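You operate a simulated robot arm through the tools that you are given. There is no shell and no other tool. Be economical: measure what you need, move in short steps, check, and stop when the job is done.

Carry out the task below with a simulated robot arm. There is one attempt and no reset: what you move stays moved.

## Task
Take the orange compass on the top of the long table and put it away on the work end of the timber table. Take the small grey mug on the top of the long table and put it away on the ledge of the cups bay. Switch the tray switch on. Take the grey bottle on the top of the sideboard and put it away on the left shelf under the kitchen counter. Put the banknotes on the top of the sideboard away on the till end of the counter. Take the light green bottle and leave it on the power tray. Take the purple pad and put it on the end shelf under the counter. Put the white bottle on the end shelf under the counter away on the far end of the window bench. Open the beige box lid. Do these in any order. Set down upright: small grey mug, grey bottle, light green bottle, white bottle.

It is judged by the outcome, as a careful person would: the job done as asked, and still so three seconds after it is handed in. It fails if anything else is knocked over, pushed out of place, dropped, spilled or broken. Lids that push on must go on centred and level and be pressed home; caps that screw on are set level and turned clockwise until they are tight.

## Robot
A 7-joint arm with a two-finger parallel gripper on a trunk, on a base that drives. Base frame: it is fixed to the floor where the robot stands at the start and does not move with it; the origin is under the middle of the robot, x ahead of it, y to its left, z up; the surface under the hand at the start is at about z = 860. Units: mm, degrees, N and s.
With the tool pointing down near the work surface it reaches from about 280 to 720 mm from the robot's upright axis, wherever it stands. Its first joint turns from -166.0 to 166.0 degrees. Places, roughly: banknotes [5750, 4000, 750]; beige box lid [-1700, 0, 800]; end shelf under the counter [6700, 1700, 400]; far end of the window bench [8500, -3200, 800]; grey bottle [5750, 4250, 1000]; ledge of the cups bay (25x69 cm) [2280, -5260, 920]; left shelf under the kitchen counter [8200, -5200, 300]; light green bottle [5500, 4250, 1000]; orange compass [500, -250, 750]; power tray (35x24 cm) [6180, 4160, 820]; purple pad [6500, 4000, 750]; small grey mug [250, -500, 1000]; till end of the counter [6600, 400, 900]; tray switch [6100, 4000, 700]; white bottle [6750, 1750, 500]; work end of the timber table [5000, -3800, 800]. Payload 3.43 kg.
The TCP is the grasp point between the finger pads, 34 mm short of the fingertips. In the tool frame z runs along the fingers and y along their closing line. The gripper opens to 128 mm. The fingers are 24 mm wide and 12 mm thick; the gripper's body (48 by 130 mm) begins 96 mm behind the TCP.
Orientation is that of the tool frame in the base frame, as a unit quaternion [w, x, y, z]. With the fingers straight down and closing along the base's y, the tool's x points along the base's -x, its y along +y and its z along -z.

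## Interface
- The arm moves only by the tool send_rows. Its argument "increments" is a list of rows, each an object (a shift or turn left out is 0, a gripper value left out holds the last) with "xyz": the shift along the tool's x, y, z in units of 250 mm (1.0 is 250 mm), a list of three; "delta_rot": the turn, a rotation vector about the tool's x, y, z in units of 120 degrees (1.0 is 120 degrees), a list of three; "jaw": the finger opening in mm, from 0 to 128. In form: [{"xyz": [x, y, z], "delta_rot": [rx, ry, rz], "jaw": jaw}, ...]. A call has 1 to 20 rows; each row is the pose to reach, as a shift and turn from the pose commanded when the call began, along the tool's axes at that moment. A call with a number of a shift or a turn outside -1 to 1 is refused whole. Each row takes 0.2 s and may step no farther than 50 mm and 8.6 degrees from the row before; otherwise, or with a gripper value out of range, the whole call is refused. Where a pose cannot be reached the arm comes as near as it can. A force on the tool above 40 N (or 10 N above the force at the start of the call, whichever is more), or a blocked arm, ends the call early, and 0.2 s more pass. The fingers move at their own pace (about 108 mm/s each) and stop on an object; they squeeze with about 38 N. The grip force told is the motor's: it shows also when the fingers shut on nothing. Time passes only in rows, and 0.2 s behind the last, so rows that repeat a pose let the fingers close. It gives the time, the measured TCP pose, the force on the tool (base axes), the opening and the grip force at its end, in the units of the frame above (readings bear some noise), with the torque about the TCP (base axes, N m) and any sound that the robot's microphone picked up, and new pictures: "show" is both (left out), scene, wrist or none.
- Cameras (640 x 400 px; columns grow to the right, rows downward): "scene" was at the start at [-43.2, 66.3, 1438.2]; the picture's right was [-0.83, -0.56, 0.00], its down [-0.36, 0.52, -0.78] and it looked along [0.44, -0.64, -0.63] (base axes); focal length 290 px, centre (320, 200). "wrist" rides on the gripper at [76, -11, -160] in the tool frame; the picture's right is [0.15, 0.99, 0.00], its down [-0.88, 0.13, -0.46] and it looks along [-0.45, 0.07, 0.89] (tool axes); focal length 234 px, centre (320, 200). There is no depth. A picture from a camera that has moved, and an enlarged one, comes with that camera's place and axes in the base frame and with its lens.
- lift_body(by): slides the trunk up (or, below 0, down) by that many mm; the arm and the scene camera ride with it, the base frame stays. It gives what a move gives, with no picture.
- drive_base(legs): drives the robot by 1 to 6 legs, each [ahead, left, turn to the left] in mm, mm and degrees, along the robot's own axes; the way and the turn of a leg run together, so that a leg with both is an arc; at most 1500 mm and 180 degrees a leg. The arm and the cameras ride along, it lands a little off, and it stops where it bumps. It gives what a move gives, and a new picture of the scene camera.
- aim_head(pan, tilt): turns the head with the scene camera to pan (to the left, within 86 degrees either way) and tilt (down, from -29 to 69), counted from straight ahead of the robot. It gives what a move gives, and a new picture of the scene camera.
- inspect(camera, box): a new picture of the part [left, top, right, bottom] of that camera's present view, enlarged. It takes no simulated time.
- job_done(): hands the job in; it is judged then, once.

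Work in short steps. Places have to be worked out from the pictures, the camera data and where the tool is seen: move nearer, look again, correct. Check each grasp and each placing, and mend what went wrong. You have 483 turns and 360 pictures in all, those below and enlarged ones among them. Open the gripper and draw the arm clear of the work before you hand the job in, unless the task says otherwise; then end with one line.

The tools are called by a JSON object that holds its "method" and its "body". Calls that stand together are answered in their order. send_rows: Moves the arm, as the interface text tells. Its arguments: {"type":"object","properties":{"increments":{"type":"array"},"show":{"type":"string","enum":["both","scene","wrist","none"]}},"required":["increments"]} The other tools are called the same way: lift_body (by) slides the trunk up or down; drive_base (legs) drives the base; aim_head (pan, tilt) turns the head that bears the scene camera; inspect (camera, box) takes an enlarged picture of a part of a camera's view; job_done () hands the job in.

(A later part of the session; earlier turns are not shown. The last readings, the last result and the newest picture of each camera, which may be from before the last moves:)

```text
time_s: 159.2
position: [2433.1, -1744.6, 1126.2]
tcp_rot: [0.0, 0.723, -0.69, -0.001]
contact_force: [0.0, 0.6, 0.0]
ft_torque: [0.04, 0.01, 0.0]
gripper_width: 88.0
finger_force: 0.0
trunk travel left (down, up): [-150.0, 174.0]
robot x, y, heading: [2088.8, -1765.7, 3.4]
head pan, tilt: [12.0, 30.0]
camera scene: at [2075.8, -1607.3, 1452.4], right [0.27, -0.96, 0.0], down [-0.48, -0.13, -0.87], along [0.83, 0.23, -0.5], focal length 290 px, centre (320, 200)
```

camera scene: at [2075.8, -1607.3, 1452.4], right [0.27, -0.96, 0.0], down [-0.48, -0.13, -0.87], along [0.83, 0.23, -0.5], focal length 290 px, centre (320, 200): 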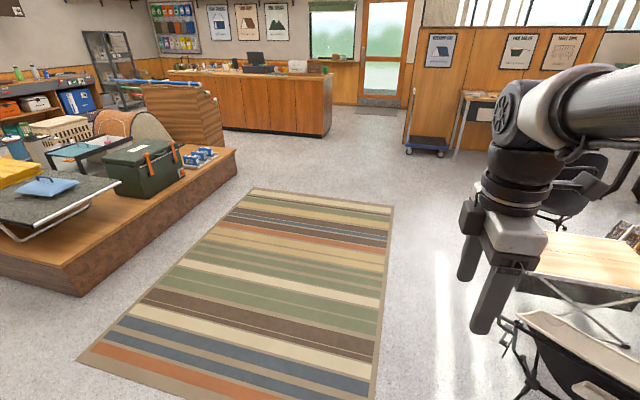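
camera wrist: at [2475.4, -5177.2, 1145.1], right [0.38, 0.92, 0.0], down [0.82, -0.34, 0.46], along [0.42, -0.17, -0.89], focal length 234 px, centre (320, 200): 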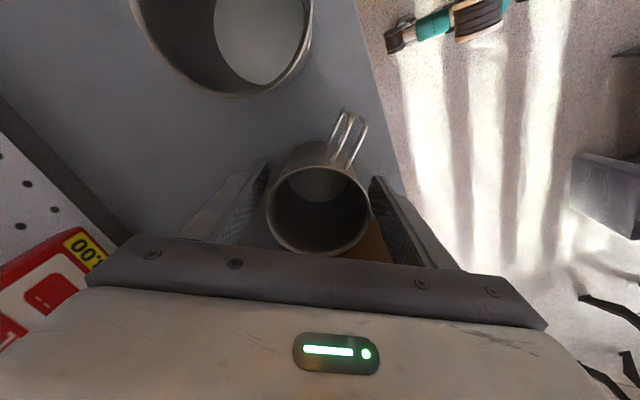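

I continue back round the table end to face the compass.

{"method": "drive_base", "body": {"legs": [[0, 0, -3.4], [-1500, 0, 0], [-1000, 0, 0], [0, 1500, 0], [0, 70, 0], [310, 0, 0]]}}

{"method": "aim_head", "body": {"pan": 0, "tilt": 45}}

```text
time_s: 188.7
position: [294.1, -166.7, 1127.0]
tcp_rot: [0.001, -0.697, 0.717, 0.0]
contact_force: [0.3, 0.4, -0.1]
ft_torque: [0.05, -0.02, 0.02]
gripper_width: 88.0
finger_force: 0.2
trunk travel left (down, up): [-150.0, 174.0]
robot x, y, heading: [-51.2, -159.9, -0.6]
head pan, tilt: [12.0, 30.0]
camera scene: at [-52.0, -3.7, 1452.3], right [0.19, -0.98, 0.0], down [-0.49, -0.1, -0.87], along [0.85, 0.17, -0.5], focal length 290 px, centre (320, 200)
```

scene: 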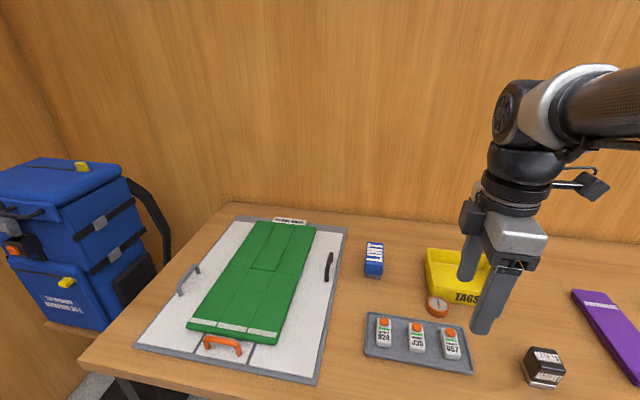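

```text
time_s: 189.5
position: [294.5, -166.7, 1127.2]
tcp_rot: [0.0, -0.697, 0.717, 0.0]
contact_force: [0.2, 0.6, -0.3]
ft_torque: [0.01, -0.02, 0.01]
gripper_width: 87.9
finger_force: 0.0
trunk travel left (down, up): [-150.0, 174.0]
robot x, y, heading: [-50.2, -160.2, -0.7]
head pan, tilt: [0.0, 45.0]
camera scene: at [-59.3, -22.4, 1429.8], right [-0.01, -1.0, 0.0], down [-0.71, 0.01, -0.71], along [0.71, -0.01, -0.71], focal length 290 px, centre (320, 200)
```

scene: 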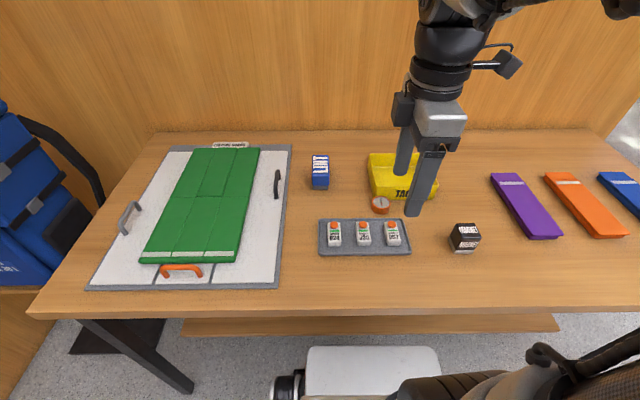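

Compass at about (480,-192) just in front of the yellow tray; I turn the tool back so the fingers close along y, and go above it to z≈1000.

{"method": "send_rows", "body": {"increments": [{"xyz": [0.01, -0.07, 0], "delta_rot": [0, 0, 0.067]}, {"xyz": [0.02, -0.14, 0], "delta_rot": [0, 0, 0.134]}, {"xyz": [0.03, -0.21, 0], "delta_rot": [0, 0, 0.201]}, {"xyz": [0.04, -0.28, 0], "delta_rot": [0, 0, 0.268]}, {"xyz": [0.05, -0.35, 0], "delta_rot": [0, 0, 0.335]}, {"xyz": [0.06, -0.42, 0.05], "delta_rot": [0, 0, 0.402]}, {"xyz": [0.065, -0.49, 0.14], "delta_rot": [0, 0, 0.469]}, {"xyz": [0.07, -0.56, 0.23], "delta_rot": [0, 0, 0.536]}, {"xyz": [0.075, -0.63, 0.32], "delta_rot": [0, 0, 0.603]}, {"xyz": [0.08, -0.69, 0.41], "delta_rot": [0, 0, 0.67]}, {"xyz": [0.08, -0.747, 0.5], "delta_rot": [0, 0, 0.737]}]}}

```text
time_s: 191.9
position: [480.4, -191.0, 1002.0]
tcp_rot: [0.001, 0.001, 1.0, 0.0]
contact_force: [0.0, 0.0, -0.1]
ft_torque: [0.02, 0.01, 0.03]
gripper_width: 88.0
finger_force: 0.0
trunk travel left (down, up): [-150.0, 174.0]
robot x, y, heading: [-52.0, -157.5, -1.1]
head pan, tilt: [0.0, 45.0]
camera scene: at [-59.5, -22.4, 1429.8], right [-0.01, -1.0, 0.0], down [-0.71, 0.01, -0.71], along [0.71, -0.01, -0.71], focal length 290 px, centre (320, 200)
camera wrist: at [405.6, -202.4, 1161.7], right [-0.14, 0.99, 0.0], down [0.88, 0.13, 0.46], along [0.45, 0.07, -0.89], focal length 234 px, centre (320, 200)
```

scene: 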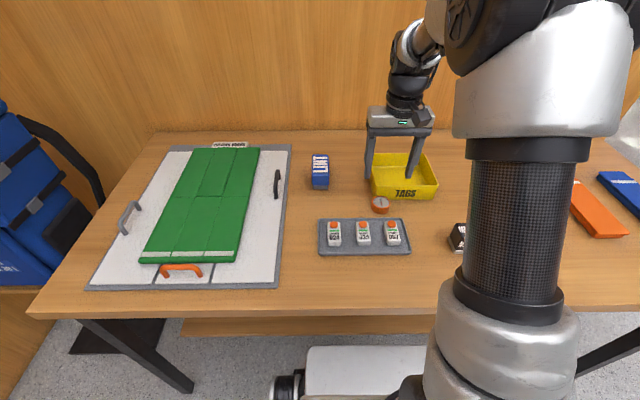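
wrist: 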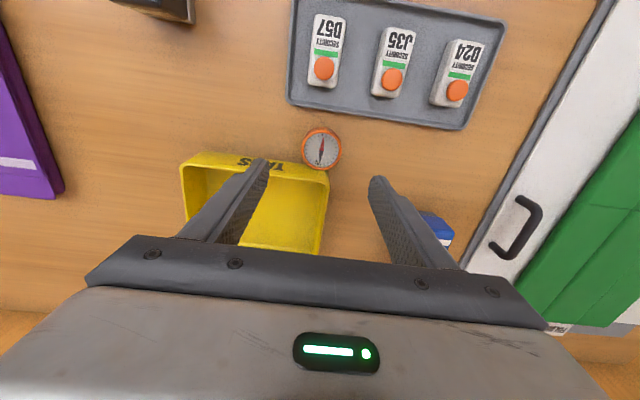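

Compass centre (480,-189), the tray front is ~22 mm beyond. I go down with jaw 75 to just above the table (tips at z≈863) and close.

{"method": "send_rows", "body": {"increments": [{"xyz": [0.012, 0.008, 0.14], "jaw": 76}, {"xyz": [0.012, 0.008, 0.28], "jaw": 76}, {"xyz": [0.012, 0.008, 0.37], "jaw": 76}, {"xyz": [0.012, 0.008, 0.418], "jaw": 76}], "show": "wrist"}}

```text
time_s: 192.9
position: [476.3, -189.9, 897.6]
tcp_rot: [-0.001, 0.0, 1.0, 0.0]
contact_force: [0.6, -0.1, -0.8]
ft_torque: [0.03, 0.02, -0.03]
gripper_width: 76.2
finger_force: 0.0
trunk travel left (down, up): [-150.0, 174.0]
robot x, y, heading: [-49.4, -155.1, -0.6]
head pan, tilt: [0.0, 45.0]
camera wrist: at [402.4, -201.1, 1056.9], right [-0.14, 0.99, 0.0], down [0.88, 0.13, 0.46], along [0.45, 0.07, -0.89], focal length 234 px, centre (320, 200)
```

wrist: 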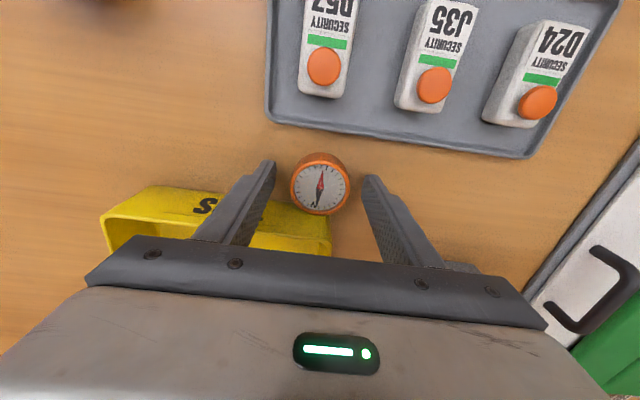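

{"method": "send_rows", "body": {"increments": [{"jaw": 40}, {"jaw": 40}, {"jaw": 30}, {"jaw": 30}, {"xyz": [0, 0, -0.05], "jaw": 30}, {"xyz": [0.05, 0, -0.2], "jaw": 30}, {"xyz": [0.1, 0, -0.38], "jaw": 30}], "show": "wrist"}}

```text
time_s: 194.5
position: [450.6, -188.5, 992.0]
tcp_rot: [-0.001, 0.001, 1.0, 0.0]
contact_force: [0.1, 0.1, -0.8]
ft_torque: [0.01, 0.0, -0.02]
gripper_width: 48.3
finger_force: 38.0
trunk travel left (down, up): [-150.0, 174.0]
robot x, y, heading: [-45.5, -159.8, -0.8]
head pan, tilt: [0.0, 45.0]
camera wrist: at [376.8, -199.2, 1151.5], right [-0.15, 0.99, 0.0], down [0.88, 0.13, 0.46], along [0.45, 0.07, -0.89], focal length 234 px, centre (320, 200)
```

wrist: 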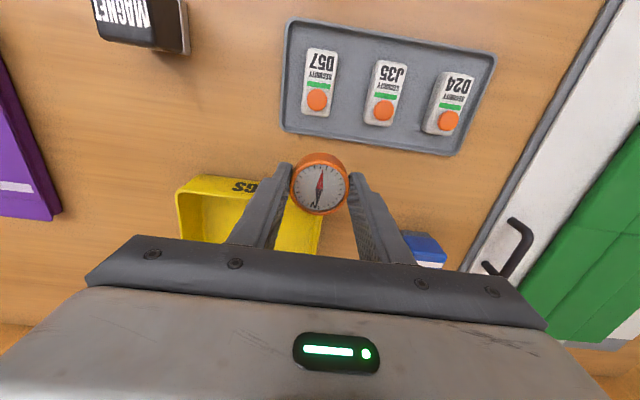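

Compass held (48 mm). I raise and draw in, then drive round and east past the chairs to look at the timber table's work end.

{"method": "send_rows", "body": {"increments": [{"xyz": [0.15, 0, -0.12]}, {"xyz": [0.3, 0, -0.24]}, {"xyz": [0.45, 0, -0.36]}, {"xyz": [0.6, 0, -0.48]}], "show": "none"}}

{"method": "drive_base", "body": {"legs": [[-370, 0, 0.8], [0, -1300, 0], [1500, 0, 0], [1500, 0, 0], [1500, 0, 0], [1000, 0, 0]]}}

{"method": "aim_head", "body": {"pan": -70, "tilt": 25}}

```text
time_s: 195.5
position: [301.2, -190.7, 1112.1]
tcp_rot: [0.0, 0.001, 1.0, 0.0]
contact_force: [0.4, 0.1, -1.2]
ft_torque: [0.01, 0.07, 0.0]
gripper_width: 48.3
finger_force: 38.5
trunk travel left (down, up): [-150.0, 174.0]
robot x, y, heading: [-52.3, -157.8, -0.7]
head pan, tilt: [0.0, 45.0]
```

```text
time_s: 214.7
position: [926.4, -1438.3, 1111.3]
tcp_rot: [0.0, -0.034, 0.999, 0.0]
contact_force: [0.2, -0.2, -0.4]
ft_torque: [0.02, 0.02, 0.0]
gripper_width: 48.1
finger_force: 38.5
trunk travel left (down, up): [-150.0, 174.0]
robot x, y, heading: [571.5, -1433.0, 3.4]
head pan, tilt: [0.0, 45.0]
stopped in leg 3: the robot was blocked; the commanded pose is now the measured one
camera scene: at [554.5, -1296.5, 1429.7], right [0.06, -1.0, 0.0], down [-0.71, -0.04, -0.71], along [0.71, 0.04, -0.71], focal length 290 px, centre (320, 200)
```

scene: 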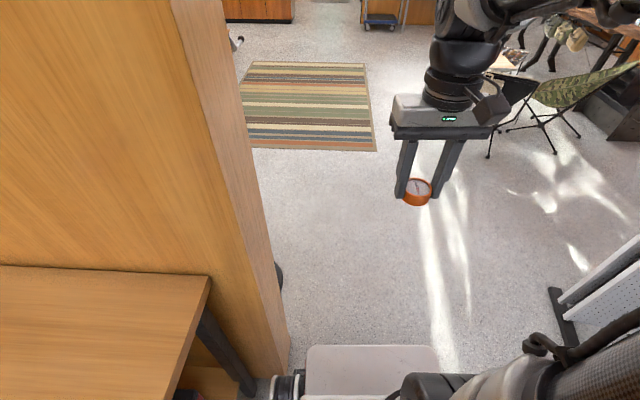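

```text
time_s: 216.2
position: [926.1, -1438.4, 1112.6]
tcp_rot: [0.002, -0.034, 0.999, 0.0]
contact_force: [0.4, 0.7, 0.0]
ft_torque: [-0.02, 0.03, -0.01]
gripper_width: 48.3
finger_force: 37.8
trunk travel left (down, up): [-150.0, 174.0]
robot x, y, heading: [574.0, -1430.3, 3.3]
head pan, tilt: [-70.0, 25.0]
camera scene: at [563.3, -1316.4, 1455.5], right [-0.17, -0.99, 0.0], down [-0.46, 0.08, -0.88], along [0.87, -0.15, -0.47], focal length 290 px, centre (320, 200)
```

scene: 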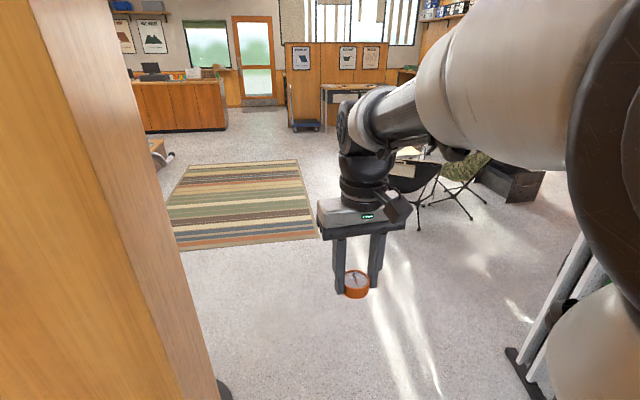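

I bumped the wall end at y≈-1433; I need more distance from it. I back off slightly, move to y≈-1750, then go on east.

{"method": "drive_base", "body": {"legs": [[-120, 0, 0], [0, -320, 0], [0, 0, -3.3], [1500, 0, 0]]}}

```text
time_s: 228.0
position: [2315.2, -1774.6, 1111.1]
tcp_rot: [0.0, -0.007, 1.0, 0.0]
contact_force: [0.0, 0.4, -0.6]
ft_torque: [-0.02, 0.01, 0.01]
gripper_width: 47.9
finger_force: 38.2
trunk travel left (down, up): [-150.0, 174.0]
robot x, y, heading: [1963.5, -1750.8, 0.3]
head pan, tilt: [-70.0, 25.0]
camera scene: at [1959.4, -1634.7, 1460.1], right [-0.23, -0.97, 0.0], down [-0.41, 0.1, -0.91], along [0.88, -0.21, -0.42], focal length 290 px, centre (320, 200)
```

scene: 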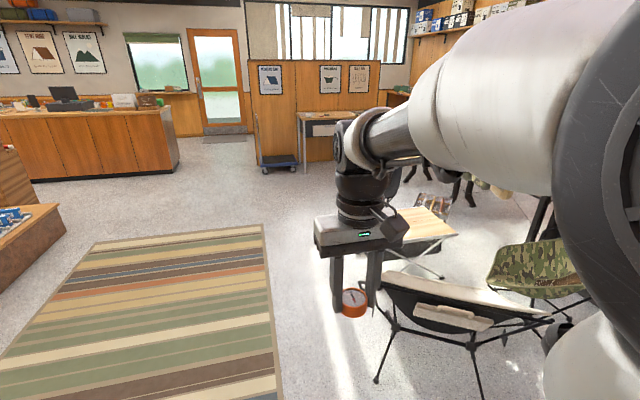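

I shift left to clear the chairs and go 3 m east, then look right.

{"method": "drive_base", "body": {"legs": [[0, 300, 0], [1500, 0, 0], [1500, 0, 0], [200, 0, 0], [0, 0, -90]]}}

{"method": "aim_head", "body": {"pan": 0, "tilt": 20}}

```text
time_s: 250.8
position: [5180.0, -1750.6, 1111.0]
tcp_rot: [0.0, 0.69, 0.724, 0.0]
contact_force: [-0.7, 0.5, -0.3]
ft_torque: [-0.01, 0.01, 0.02]
gripper_width: 48.4
finger_force: 38.1
trunk travel left (down, up): [-150.0, 174.0]
robot x, y, heading: [5192.2, -1398.6, -87.9]
head pan, tilt: [-70.0, 25.0]
camera scene: at [5309.0, -1394.9, 1462.1], right [-0.98, 0.2, 0.0], down [0.08, 0.4, -0.91], along [-0.19, -0.9, -0.41], focal length 290 px, centre (320, 200)
```

scene: 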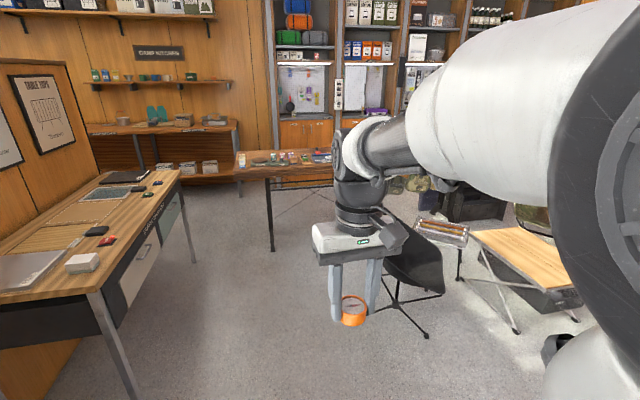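

```text
time_s: 252.2
position: [5177.9, -1750.6, 1111.1]
tcp_rot: [0.0, 0.69, 0.724, 0.0]
contact_force: [-0.1, 0.2, -0.8]
ft_torque: [0.03, 0.01, -0.01]
gripper_width: 48.3
finger_force: 38.0
trunk travel left (down, up): [-150.0, 174.0]
robot x, y, heading: [5191.1, -1396.0, -88.2]
head pan, tilt: [0.0, 20.0]
camera scene: at [5330.9, -1397.5, 1468.4], right [-1.0, -0.03, 0.0], down [-0.01, 0.34, -0.94], along [0.03, -0.94, -0.34], focal length 290 px, centre (320, 200)
```

scene: 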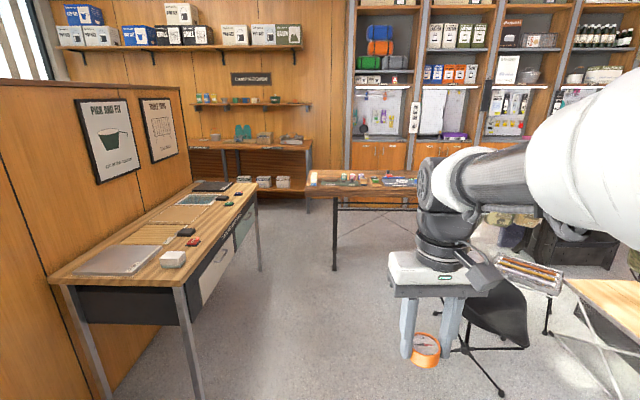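

The aisle between chair and trial desk is clear at x≈5200. I drive 1.5 m ahead to the work end of the timber table and look down.

{"method": "drive_base", "body": {"legs": [[0, 0, -1.8], [1450, 0, 0]]}}

{"method": "aim_head", "body": {"pan": 0, "tilt": 40}}

```text
time_s: 259.8
position: [5153.9, -3194.2, 1110.9]
tcp_rot: [0.001, 0.709, 0.706, 0.0]
contact_force: [-0.3, -0.4, -0.5]
ft_torque: [0.03, 0.01, 0.0]
gripper_width: 48.3
finger_force: 37.9
trunk travel left (down, up): [-150.0, 174.0]
robot x, y, heading: [5183.1, -2842.8, -90.9]
head pan, tilt: [0.0, 20.0]
camera scene: at [5322.9, -2850.7, 1468.4], right [-1.0, 0.01, 0.0], down [0.01, 0.34, -0.94], along [-0.01, -0.94, -0.34], focal length 290 px, centre (320, 200)
```

scene: 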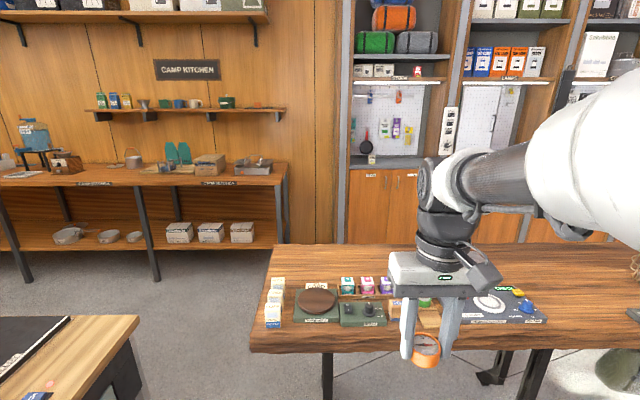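

```text
time_s: 260.6
position: [5154.2, -3194.6, 1111.4]
tcp_rot: [0.0, 0.708, 0.706, 0.001]
contact_force: [-0.6, -0.2, 0.0]
ft_torque: [0.02, -0.01, -0.01]
gripper_width: 48.0
finger_force: 37.7
trunk travel left (down, up): [-150.0, 174.0]
robot x, y, heading: [5186.1, -2844.1, -90.9]
head pan, tilt: [0.0, 40.0]
camera scene: at [5323.0, -2842.6, 1437.1], right [-1.0, 0.01, 0.0], down [0.01, 0.64, -0.77], along [-0.01, -0.77, -0.64], focal length 290 px, centre (320, 200)
```

scene: 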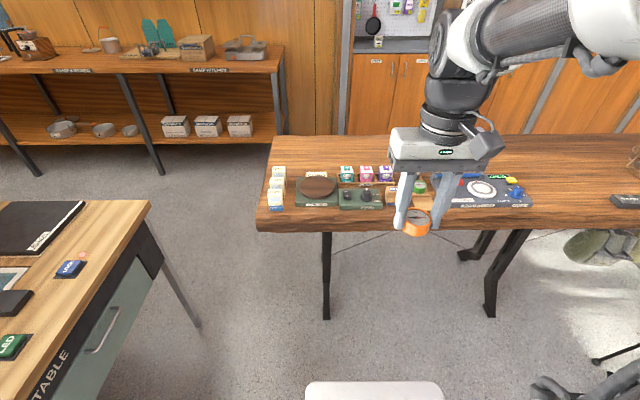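

Work gear lies on x≈4600–5430; free space lies behind it (y≈-3950) and among it. I step closer and use the wrist camera for a closer look.

{"method": "drive_base", "body": {"legs": [[270, 0, 0.9], [0, -150, 0]]}}

{"method": "aim_head", "body": {"pan": 0, "tilt": 50}}

{"method": "inspect", "body": {"camera": "wrist", "box": [0, 0, 640, 400]}}

```text
time_s: 264.2
position: [5008.5, -3463.4, 1110.7]
tcp_rot: [0.0, 0.702, 0.712, 0.0]
contact_force: [-0.2, 0.1, -0.1]
ft_torque: [0.01, -0.01, 0.0]
gripper_width: 47.8
finger_force: 38.0
trunk travel left (down, up): [-150.0, 174.0]
robot x, y, heading: [5033.6, -3111.7, -89.8]
head pan, tilt: [0.0, 40.0]
camera scene: at [5171.7, -3108.8, 1437.0], right [-1.0, 0.0, 0.0], down [0.0, 0.64, -0.77], along [0.0, -0.77, -0.64], focal length 290 px, centre (320, 200)
```

scene: 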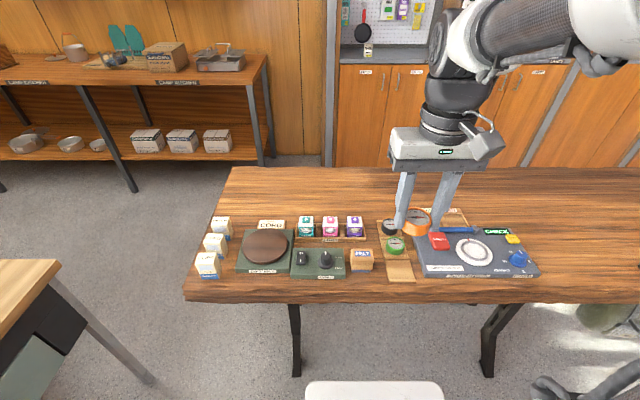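

```text
time_s: 264.9
position: [5008.3, -3463.2, 1111.5]
tcp_rot: [0.0, 0.702, 0.712, 0.0]
contact_force: [-0.7, -0.3, -0.5]
ft_torque: [-0.04, 0.02, 0.04]
gripper_width: 48.2
finger_force: 38.3
trunk travel left (down, up): [-150.0, 174.0]
robot x, y, heading: [5031.0, -3107.7, -89.8]
head pan, tilt: [0.0, 50.0]
camera scene: at [5171.7, -3100.8, 1422.9], right [-1.0, 0.0, 0.0], down [0.0, 0.77, -0.64], along [0.0, -0.64, -0.77], focal length 290 px, centre (320, 200)
```

scene: 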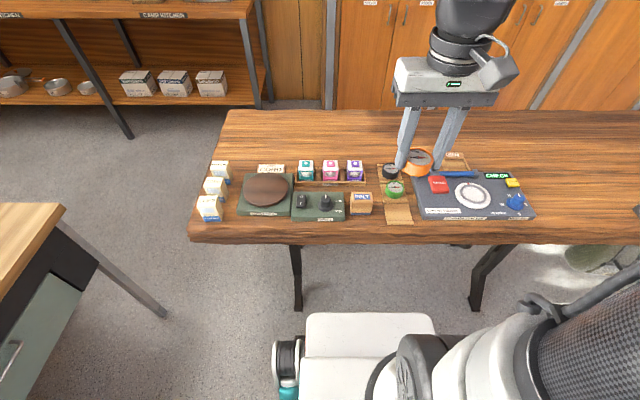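

```text
1.00 times, centred on (320, 200) of wrist (not enlarged: the box is as wide or as high as the picture)
camera zoom: at [4997.0, -3388.8, 1270.8], right [0.99, 0.16, 0.0], down [0.14, -0.88, 0.46], along [0.07, -0.45, -0.89], focal length 234 px, centre (320, 200)
```

zoom: 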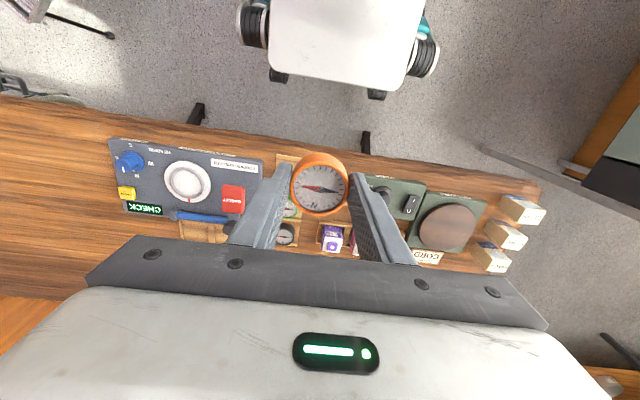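

There's a small board with two other compasses; I zoom on it and the free space.

{"method": "inspect", "body": {"camera": "scene", "box": [340, 130, 480, 235]}}

```text
3.81 times, centred on (410, 182) of scene
camera zoom: at [5171.7, -3100.8, 1422.9], right [-1.0, 0.0, 0.0], down [0.0, 0.77, -0.64], along [0.0, -0.64, -0.77], focal length 1103 px, centre (-23, 267)
```

zoom: 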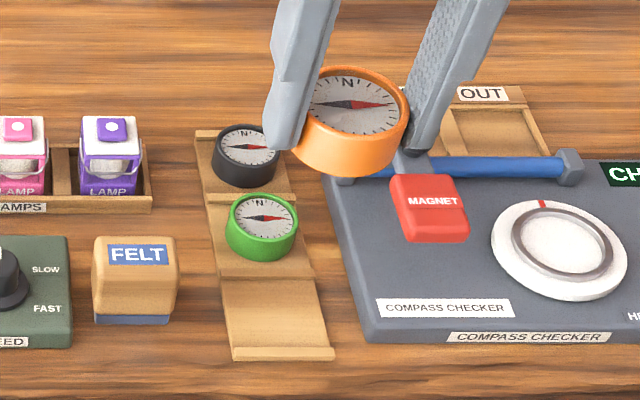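

The board's third slot is free but tight; open table behind the gear at about (5000,-3840) is safer. I go 110 mm closer, then reach over at the present height.

{"method": "drive_base", "body": {"legs": [[110, 0, 0]]}}

{"method": "send_rows", "body": {"increments": [{"xyz": [-0.18, 0, 0]}, {"xyz": [-0.36, 0, 0]}, {"xyz": [-0.54, 0, 0]}, {"xyz": [-0.72, 0, 0]}, {"xyz": [-0.9, 0, 0]}, {"xyz": [-1.0, 0, 0]}]}}

```text
time_s: 266.1
position: [5007.9, -3576.2, 1112.1]
tcp_rot: [-0.001, 0.702, 0.712, 0.0]
contact_force: [-0.1, -0.8, -1.8]
ft_torque: [-0.03, -0.01, 0.01]
gripper_width: 48.2
finger_force: 38.2
trunk travel left (down, up): [-150.0, 174.0]
robot x, y, heading: [5034.6, -3221.7, -89.9]
head pan, tilt: [0.0, 50.0]
camera scene: at [5172.0, -3212.9, 1422.8], right [-1.0, 0.0, 0.0], down [0.0, 0.77, -0.64], along [0.0, -0.64, -0.77], focal length 290 px, centre (320, 200)
```

scene: 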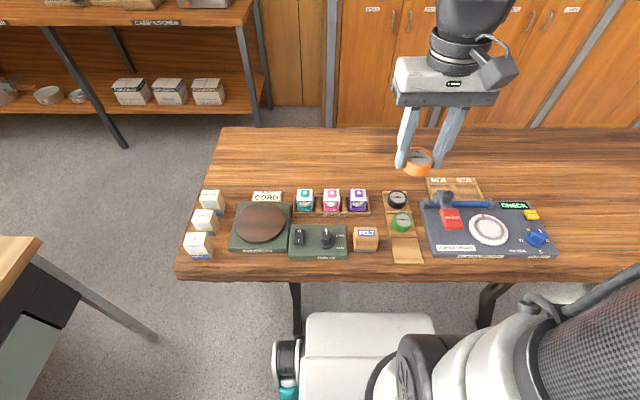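

```text
time_s: 267.5
position: [5012.1, -3827.0, 1113.4]
tcp_rot: [0.0, 0.702, 0.712, 0.0]
contact_force: [-0.5, -0.6, -1.0]
ft_torque: [0.01, 0.02, -0.03]
gripper_width: 48.1
finger_force: 38.0
trunk travel left (down, up): [-150.0, 174.0]
robot x, y, heading: [5032.4, -3226.1, -89.4]
head pan, tilt: [0.0, 50.0]
camera scene: at [5172.0, -3213.1, 1422.8], right [-1.0, 0.0, 0.0], down [0.0, 0.77, -0.64], along [0.0, -0.64, -0.77], focal length 290 px, centre (320, 200)
camera wrist: at [5000.7, -3752.1, 1272.1], right [0.99, 0.16, 0.0], down [0.14, -0.88, 0.46], along [0.07, -0.45, -0.89], focal length 234 px, centre (320, 200)
```

scene: 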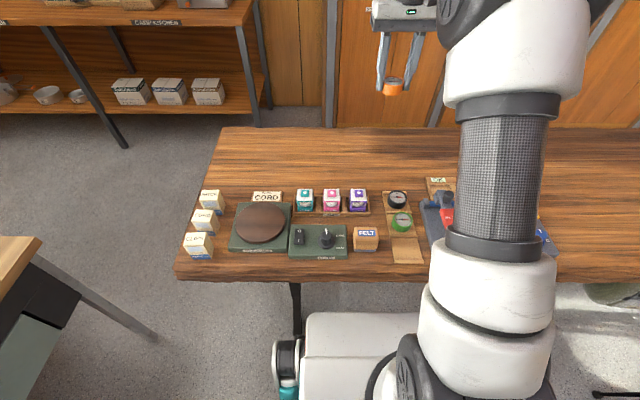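
wrist: 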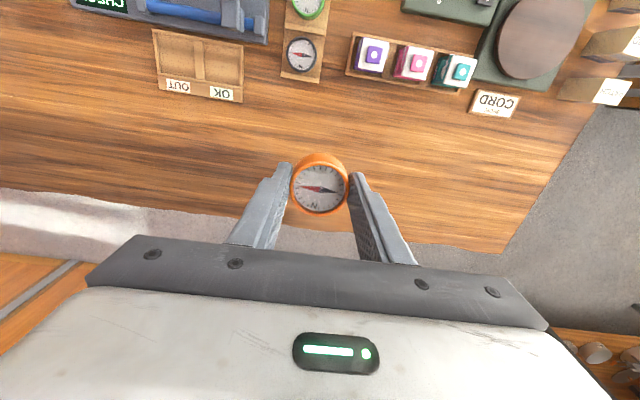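

Free table below. I lower 240 mm, then creep to contact.

{"method": "send_rows", "body": {"increments": [{"xyz": [0, 0, 0.18]}, {"xyz": [0, 0, 0.36]}, {"xyz": [0, 0, 0.54]}, {"xyz": [0, 0, 0.7]}, {"xyz": [0, 0, 0.82]}, {"xyz": [0, 0, 0.92]}, {"xyz": [0, 0, 0.96]}], "show": "wrist"}}

```text
time_s: 269.1
position: [5010.8, -3824.5, 868.8]
tcp_rot: [0.0, 0.702, 0.712, 0.0]
contact_force: [-0.3, 0.0, -0.5]
ft_torque: [0.02, 0.0, 0.0]
gripper_width: 48.2
finger_force: 37.7
trunk travel left (down, up): [-150.0, 174.0]
robot x, y, heading: [5030.9, -3225.4, -90.0]
head pan, tilt: [0.0, 50.0]
camera wrist: at [4999.7, -3749.7, 1029.5], right [0.99, 0.16, 0.0], down [0.14, -0.88, 0.46], along [0.07, -0.45, -0.89], focal length 234 px, centre (320, 200)
```

wrist: 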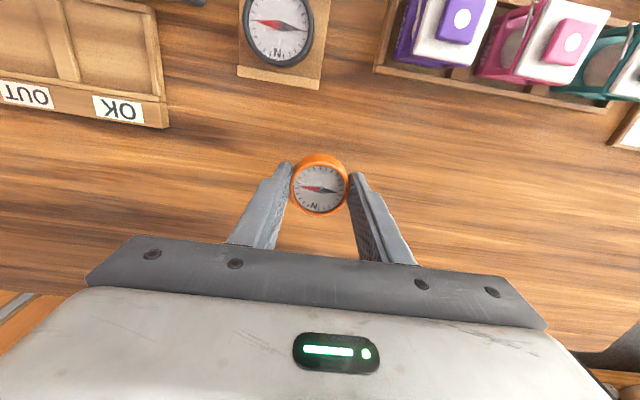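

{"method": "send_rows", "body": {"increments": [{"xyz": [0, 0, 0.05]}, {"xyz": [0, 0, 0.08]}, {"xyz": [0, 0, 0.1]}, {"xyz": [0, 0, 0.115]}, {"xyz": [0, 0, 0.13]}, {"xyz": [0, 0, 0.14]}], "show": "none"}}

```text
time_s: 270.5
position: [5011.5, -3826.2, 837.5]
tcp_rot: [0.0, 0.702, 0.712, -0.001]
contact_force: [-0.1, 1.9, 8.8]
ft_torque: [0.09, 0.02, 0.0]
gripper_width: 48.2
finger_force: 38.0
trunk travel left (down, up): [-150.0, 174.0]
robot x, y, heading: [5029.7, -3222.8, -89.8]
head pan, tilt: [0.0, 50.0]
```

Contact at z 837.5 as expected. I open and rise.

{"method": "send_rows", "body": {"increments": [{"xyz": [0, 0, -0.004], "jaw": 70}, {"xyz": [0, 0, -0.004], "jaw": 70}, {"xyz": [0, 0, -0.1], "jaw": 70}, {"xyz": [0, 0, -0.25]}, {"xyz": [0, 0, -0.42]}, {"xyz": [0, 0, -0.6]}, {"xyz": [0, 0, -0.78]}, {"xyz": [0, 0, -0.96]}], "show": "wrist"}}

```text
time_s: 272.3
position: [5011.3, -3826.4, 1076.9]
tcp_rot: [-0.001, 0.702, 0.712, 0.002]
contact_force: [-0.3, -0.4, -1.2]
ft_torque: [0.01, -0.01, -0.04]
gripper_width: 69.9
finger_force: 0.1
trunk travel left (down, up): [-150.0, 174.0]
robot x, y, heading: [5029.0, -3221.1, -89.4]
head pan, tilt: [0.0, 50.0]
camera wrist: at [5000.1, -3751.1, 1237.0], right [0.99, 0.16, 0.0], down [0.14, -0.88, 0.45], along [0.07, -0.45, -0.89], focal length 234 px, centre (320, 200)
```

wrist: 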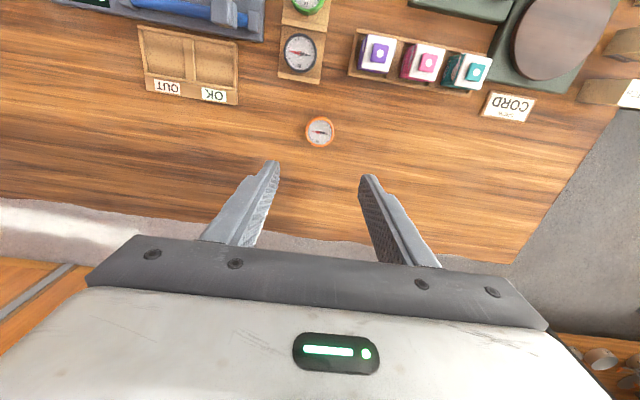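

Compass done. I draw the arm in and drive north towards the counter's end shelf (white bottle), looking on the way.

{"method": "send_rows", "body": {"increments": [{"xyz": [0.18, 0, -0.05]}, {"xyz": [0.36, 0, -0.1]}, {"xyz": [0.54, 0, -0.15]}, {"xyz": [0.72, 0, -0.15]}, {"xyz": [0.95, 0, -0.15]}], "show": "none"}}

{"method": "drive_base", "body": {"legs": [[-250, 0, -0.6], [0, 200, 0], [-1500, 0, 0], [0, 0, 120]]}}

{"method": "aim_head", "body": {"pan": 20, "tilt": 15}}

```text
refused: row 5 steps farther than a row can; nothing moved
```

```text
time_s: 273.9
position: [5005.0, -3633.1, 1077.0]
tcp_rot: [0.001, 0.706, 0.708, 0.0]
contact_force: [0.9, 0.6, 0.6]
ft_torque: [0.0, -0.01, -0.02]
gripper_width: 70.1
finger_force: 0.0
trunk travel left (down, up): [-150.0, 174.0]
robot x, y, heading: [5036.7, -3029.0, -90.3]
head pan, tilt: [0.0, 50.0]
stopped in leg 1: the robot was blocked; the commanded pose is now the measured one
camera scene: at [5172.5, -3021.0, 1422.8], right [-1.0, 0.01, 0.0], down [0.01, 0.77, -0.64], along [0.0, -0.64, -0.77], focal length 290 px, centre (320, 200)
```

scene: 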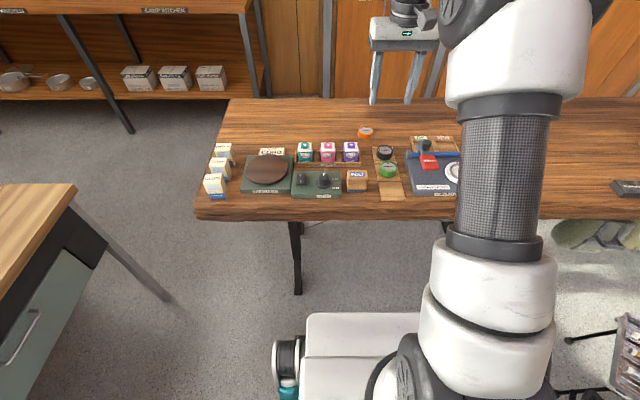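

```text
time_s: 274.9
position: [5004.8, -3631.3, 1077.6]
tcp_rot: [0.0, 0.706, 0.709, 0.001]
contact_force: [0.4, 0.8, -0.2]
ft_torque: [0.01, 0.02, -0.05]
gripper_width: 70.1
finger_force: 0.1
trunk travel left (down, up): [-150.0, 174.0]
robot x, y, heading: [5033.9, -3028.0, -90.6]
head pan, tilt: [20.0, 15.0]
camera scene: at [5204.3, -3031.7, 1476.5], right [-0.94, -0.33, 0.0], down [-0.09, 0.24, -0.97], along [0.32, -0.91, -0.26], focal length 290 px, centre (320, 200)
```

scene: 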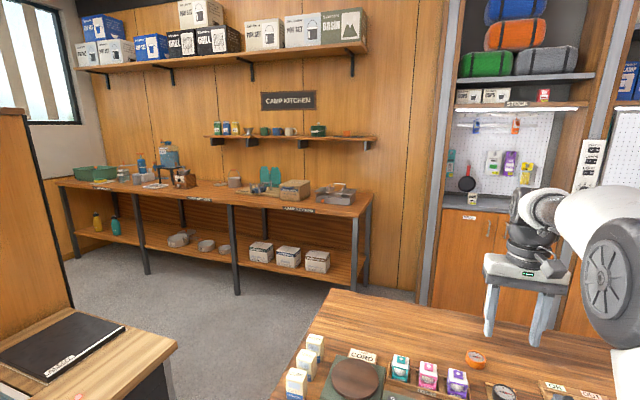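

Backing stopped — I likely touched the black chair behind to the right. I strafe left away from it first, then retract the arm (steps smaller this time).

{"method": "drive_base", "body": {"legs": [[20, 0, 0], [0, 220, 0]]}}

{"method": "send_rows", "body": {"increments": [{"xyz": [0.18, 0, -0.05]}, {"xyz": [0.36, 0, -0.1]}, {"xyz": [0.54, 0, -0.15]}, {"xyz": [0.72, 0, -0.15]}, {"xyz": [0.9, 0, -0.15]}], "show": "none"}}

{"method": "drive_base", "body": {"legs": [[-1500, 0, 0.5], [-100, 0, 0]]}}

{"method": "aim_head", "body": {"pan": 0, "tilt": 30}}

```text
time_s: 278.0
position: [5228.3, -3653.1, 1077.6]
tcp_rot: [0.0, 0.705, 0.71, 0.0]
contact_force: [-0.4, 0.4, 0.6]
ft_torque: [0.03, -0.02, 0.01]
gripper_width: 70.4
finger_force: 0.1
trunk travel left (down, up): [-150.0, 174.0]
robot x, y, heading: [5260.0, -3050.0, -90.2]
head pan, tilt: [20.0, 15.0]
camera scene: at [5427.3, -3052.6, 1476.6], right [-0.94, -0.34, 0.0], down [-0.09, 0.24, -0.97], along [0.33, -0.91, -0.26], focal length 290 px, centre (320, 200)
```

scene: 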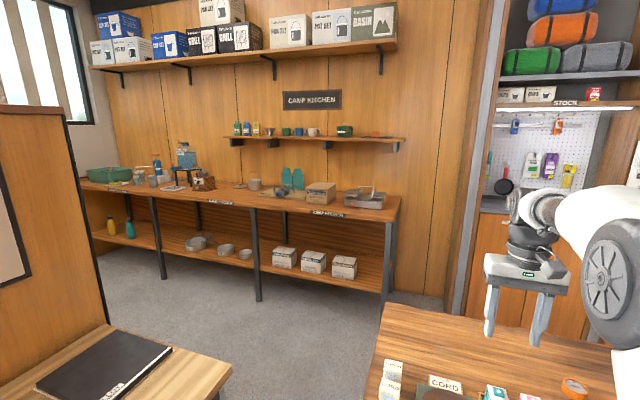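

```text
time_s: 279.2
position: [5227.9, -3428.5, 1112.5]
tcp_rot: [0.0, 0.705, 0.709, 0.0]
contact_force: [0.8, 0.2, 0.3]
ft_torque: [0.03, -0.02, 0.01]
gripper_width: 70.0
finger_force: 0.0
trunk travel left (down, up): [-150.0, 174.0]
robot x, y, heading: [5256.2, -3055.0, -90.3]
head pan, tilt: [20.0, 15.0]
```

```text
time_s: 287.5
position: [5236.9, -1815.6, 1113.1]
tcp_rot: [0.0, 0.705, 0.709, 0.0]
contact_force: [-0.4, -0.4, -0.8]
ft_torque: [0.02, -0.01, 0.0]
gripper_width: 70.2
finger_force: 0.0
trunk travel left (down, up): [-150.0, 174.0]
robot x, y, heading: [5265.8, -1436.2, -89.8]
head pan, tilt: [20.0, 15.0]
camera scene: at [5435.1, -1437.8, 1476.6], right [-0.94, -0.34, 0.0], down [-0.09, 0.24, -0.97], along [0.33, -0.91, -0.26], focal length 290 px, centre (320, 200)
```

scene: 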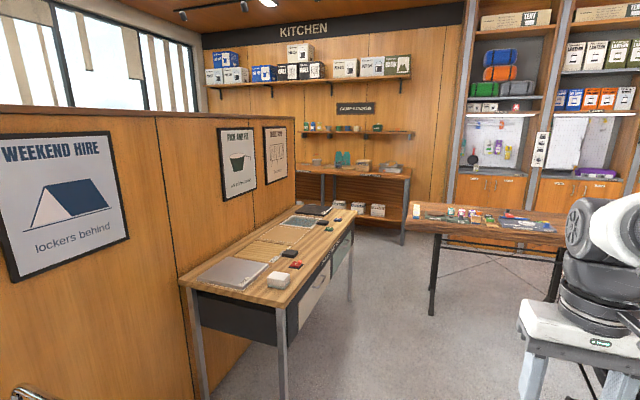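

```text
time_s: 288.3
position: [5237.0, -1815.3, 1113.3]
tcp_rot: [0.0, 0.705, 0.71, -0.001]
contact_force: [-0.3, -0.4, -0.3]
ft_torque: [-0.01, 0.0, 0.0]
gripper_width: 70.0
finger_force: 0.1
trunk travel left (down, up): [-150.0, 174.0]
robot x, y, heading: [5267.5, -1431.1, -90.3]
head pan, tilt: [0.0, 30.0]
camera scene: at [5403.2, -1440.3, 1452.4], right [-1.0, 0.0, 0.0], down [0.0, 0.5, -0.87], along [0.0, -0.87, -0.5], focal length 290 px, centre (320, 200)
```

scene: 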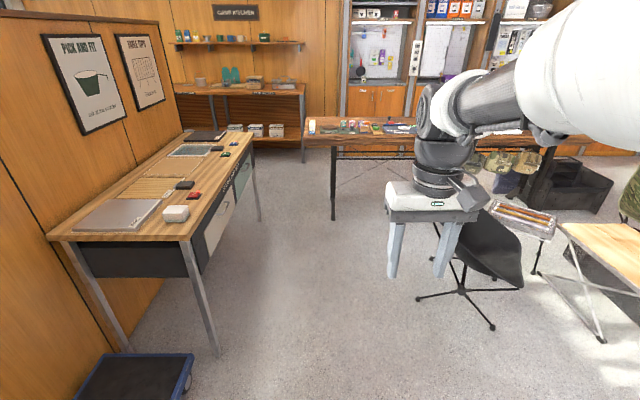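

The chair is where it was (foot at ≈(4430,-2530) both times). Now I turn to face north and look at the counter and sideboard.

{"method": "drive_base", "body": {"legs": [[0, 0, 180], [800, 0, 0]]}}

{"method": "aim_head", "body": {"pan": -25, "tilt": 15}}

```text
time_s: 300.0
position: [5364.6, -262.3, 1112.3]
tcp_rot: [0.0, -0.689, 0.725, 0.0]
contact_force: [-0.2, 0.7, -0.5]
ft_torque: [0.04, 0.03, 0.01]
gripper_width: 70.4
finger_force: 0.1
trunk travel left (down, up): [-150.0, 174.0]
robot x, y, heading: [5308.4, -636.4, 86.3]
head pan, tilt: [0.0, 30.0]
camera scene: at [5171.6, -633.9, 1452.3], right [1.0, -0.06, 0.0], down [-0.03, -0.5, -0.87], along [0.06, 0.86, -0.5], focal length 290 px, centre (320, 200)
```

scene: 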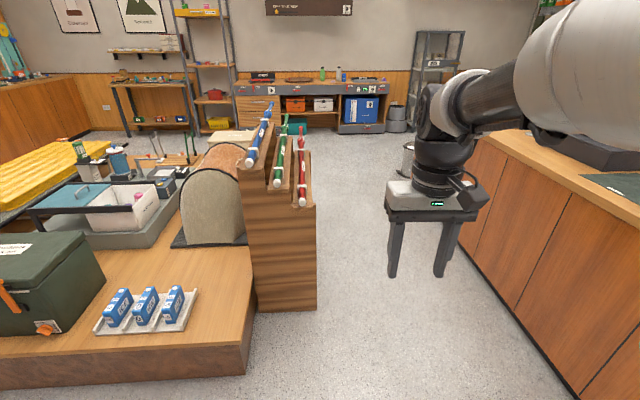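

```text
time_s: 300.9
position: [5363.7, -263.5, 1112.8]
tcp_rot: [0.0, -0.689, 0.725, 0.0]
contact_force: [-0.2, -0.2, 0.3]
ft_torque: [0.0, -0.01, -0.01]
gripper_width: 70.0
finger_force: 0.1
trunk travel left (down, up): [-150.0, 174.0]
robot x, y, heading: [5314.1, -640.8, 86.3]
head pan, tilt: [-25.0, 15.0]
camera scene: at [5210.6, -642.1, 1476.5], right [0.88, -0.48, 0.0], down [-0.12, -0.23, -0.97], along [0.46, 0.85, -0.26], focal length 290 px, centre (320, 200)
```

scene: 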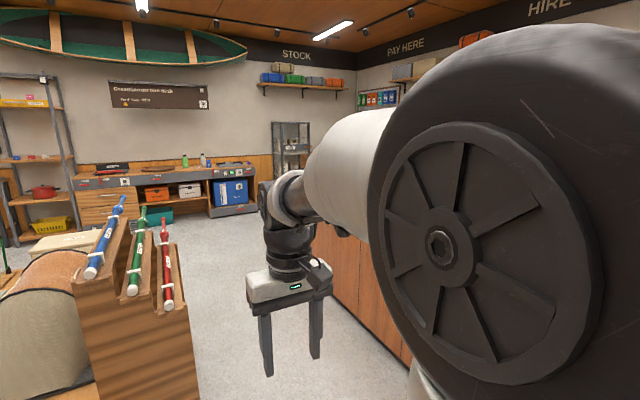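

The counter runs along x≈6450 on the right; a clear lane is at x≈5850. I drive up the lane to y≈2200 and look at the counter's end and the sideboard.

{"method": "drive_base", "body": {"legs": [[0, 0, 3.7], [0, -540, 0], [1500, 0, 0], [1300, 0, 0]]}}

{"method": "aim_head", "body": {"pan": -75, "tilt": 35}}

```text
time_s: 320.1
position: [5909.3, 2544.4, 1113.9]
tcp_rot: [0.0, 0.712, -0.702, -0.001]
contact_force: [0.0, 0.2, 1.0]
ft_torque: [0.01, -0.01, 0.02]
gripper_width: 69.9
finger_force: 0.1
trunk travel left (down, up): [-150.0, 174.0]
robot x, y, heading: [5881.4, 2166.7, 90.2]
head pan, tilt: [-25.0, 15.0]
camera scene: at [5781.4, 2157.0, 1476.6], right [0.91, -0.42, 0.0], down [-0.11, -0.23, -0.97], along [0.4, 0.88, -0.26], focal length 290 px, centre (320, 200)
```

scene: 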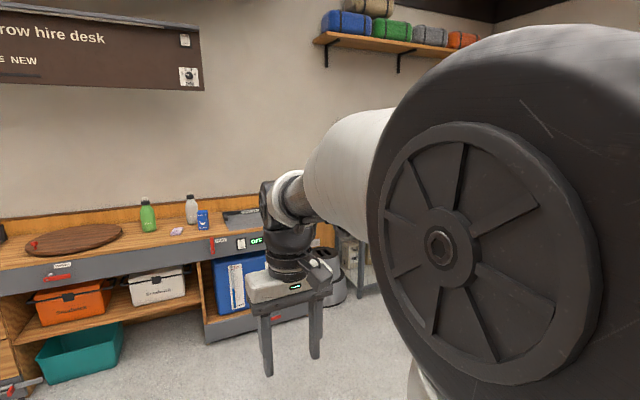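

```text
time_s: 321.3
position: [5909.8, 2544.5, 1113.9]
tcp_rot: [0.0, 0.713, -0.701, 0.001]
contact_force: [0.0, 0.8, 0.2]
ft_torque: [0.0, 0.01, 0.03]
gripper_width: 70.0
finger_force: 0.0
trunk travel left (down, up): [-150.0, 174.0]
robot x, y, heading: [5883.0, 2167.6, 90.3]
head pan, tilt: [-75.0, 35.0]
camera scene: at [5827.2, 2095.5, 1444.6], right [0.26, -0.96, 0.0], down [-0.55, -0.15, -0.82], along [0.79, 0.22, -0.57], focal length 290 px, centre (320, 200)
```

scene: 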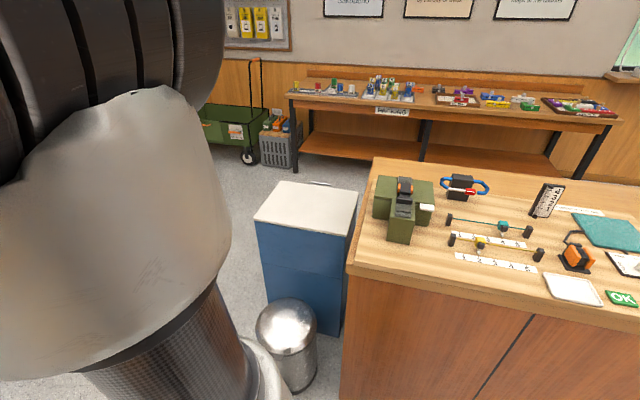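

I continue to the sideboard to view its items up close.

{"method": "drive_base", "body": {"legs": [[900, 0, 0]]}}

{"method": "aim_head", "body": {"pan": 0, "tilt": 35}}

```text
time_s: 326.0
position: [5905.4, 3441.9, 1113.6]
tcp_rot: [-0.001, 0.712, -0.702, 0.001]
contact_force: [0.0, -0.8, 0.4]
ft_torque: [0.02, -0.01, 0.02]
gripper_width: 69.9
finger_force: 0.2
trunk travel left (down, up): [-150.0, 174.0]
robot x, y, heading: [5879.5, 3064.4, 90.1]
head pan, tilt: [-75.0, 35.0]
camera scene: at [5823.7, 2993.6, 1444.6], right [0.26, -0.96, 0.0], down [-0.55, -0.15, -0.82], along [0.79, 0.21, -0.57], focal length 290 px, centre (320, 200)
```

scene: 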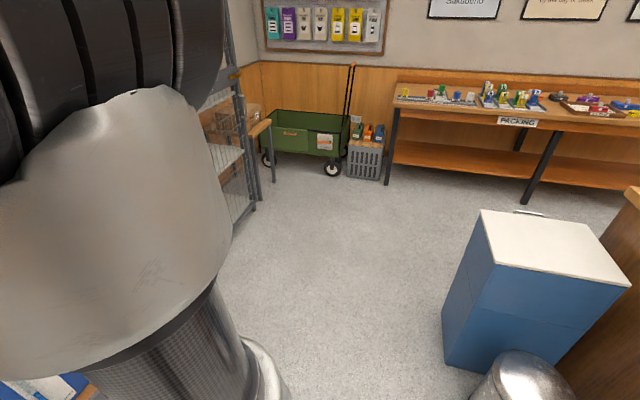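

```text
time_s: 327.5
position: [5905.8, 3443.4, 1112.5]
tcp_rot: [0.0, 0.712, -0.702, 0.0]
contact_force: [-0.8, -0.6, -0.5]
ft_torque: [-0.01, 0.02, -0.02]
gripper_width: 70.0
finger_force: 0.0
trunk travel left (down, up): [-150.0, 174.0]
robot x, y, heading: [5877.7, 3063.6, 90.0]
head pan, tilt: [0.0, 35.0]
camera scene: at [5738.5, 3058.5, 1444.6], right [1.0, 0.0, 0.0], down [0.0, -0.57, -0.82], along [0.0, 0.82, -0.57], focal length 290 px, centre (320, 200)
```

scene: 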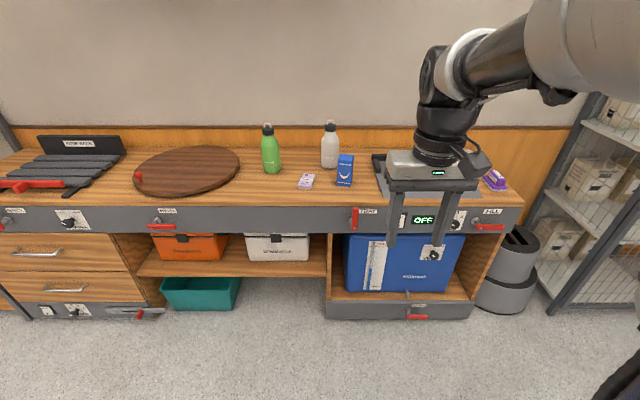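

I zoom in on the sideboard's right half.

{"method": "inspect", "body": {"camera": "scene", "box": [240, 110, 540, 298]}}

```text
2.13 times, centred on (390, 204) of scene
camera zoom: at [5738.5, 3058.5, 1444.6], right [1.0, 0.0, 0.0], down [0.0, -0.57, -0.82], along [0.0, 0.82, -0.57], focal length 616 px, centre (171, 192)
```

zoom: 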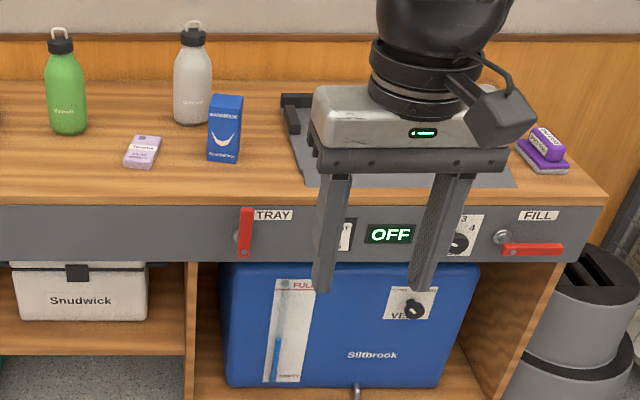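

The hand hides the switch area; I strafe left to clear the view.

{"method": "drive_base", "body": {"legs": [[0, 350, 0], [250, 0, 0]]}}

{"method": "aim_head", "body": {"pan": -30, "tilt": 35}}

```text
time_s: 332.8
position: [5560.7, 3691.8, 1112.4]
tcp_rot: [0.001, 0.71, -0.704, 0.0]
contact_force: [0.0, 0.4, -0.8]
ft_torque: [0.03, -0.02, 0.01]
gripper_width: 70.2
finger_force: 0.1
trunk travel left (down, up): [-150.0, 174.0]
robot x, y, heading: [5531.3, 3315.9, 90.0]
head pan, tilt: [0.0, 35.0]
camera scene: at [5391.2, 3308.1, 1444.6], right [1.0, 0.0, 0.0], down [0.0, -0.57, -0.82], along [0.0, 0.82, -0.57], focal length 290 px, centre (320, 200)
```

scene: 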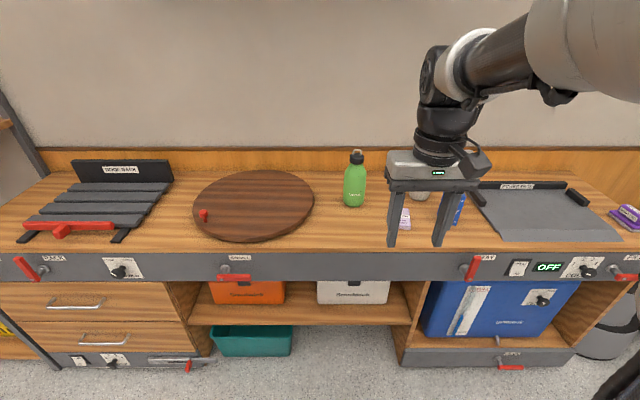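

```text
time_s: 333.8
position: [5560.3, 3691.8, 1113.7]
tcp_rot: [0.0, 0.71, -0.704, 0.001]
contact_force: [0.1, 0.5, -0.5]
ft_torque: [0.02, 0.0, 0.02]
gripper_width: 70.1
finger_force: 0.0
trunk travel left (down, up): [-150.0, 174.0]
robot x, y, heading: [5537.1, 3312.7, 89.9]
head pan, tilt: [-30.0, 35.0]
camera scene: at [5435.2, 3296.3, 1444.6], right [0.87, -0.5, 0.0], down [-0.29, -0.5, -0.82], along [0.41, 0.71, -0.57], focal length 290 px, centre (320, 200)
```

scene: 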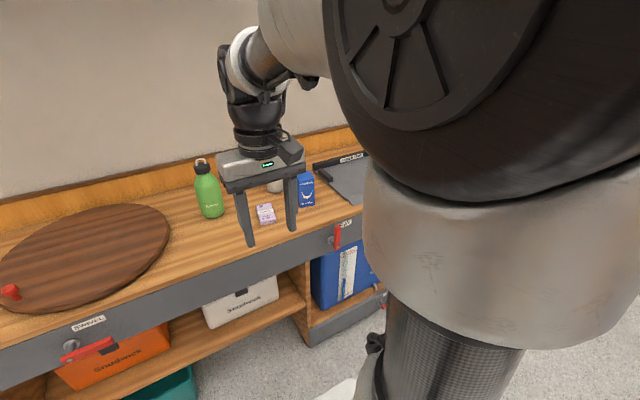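

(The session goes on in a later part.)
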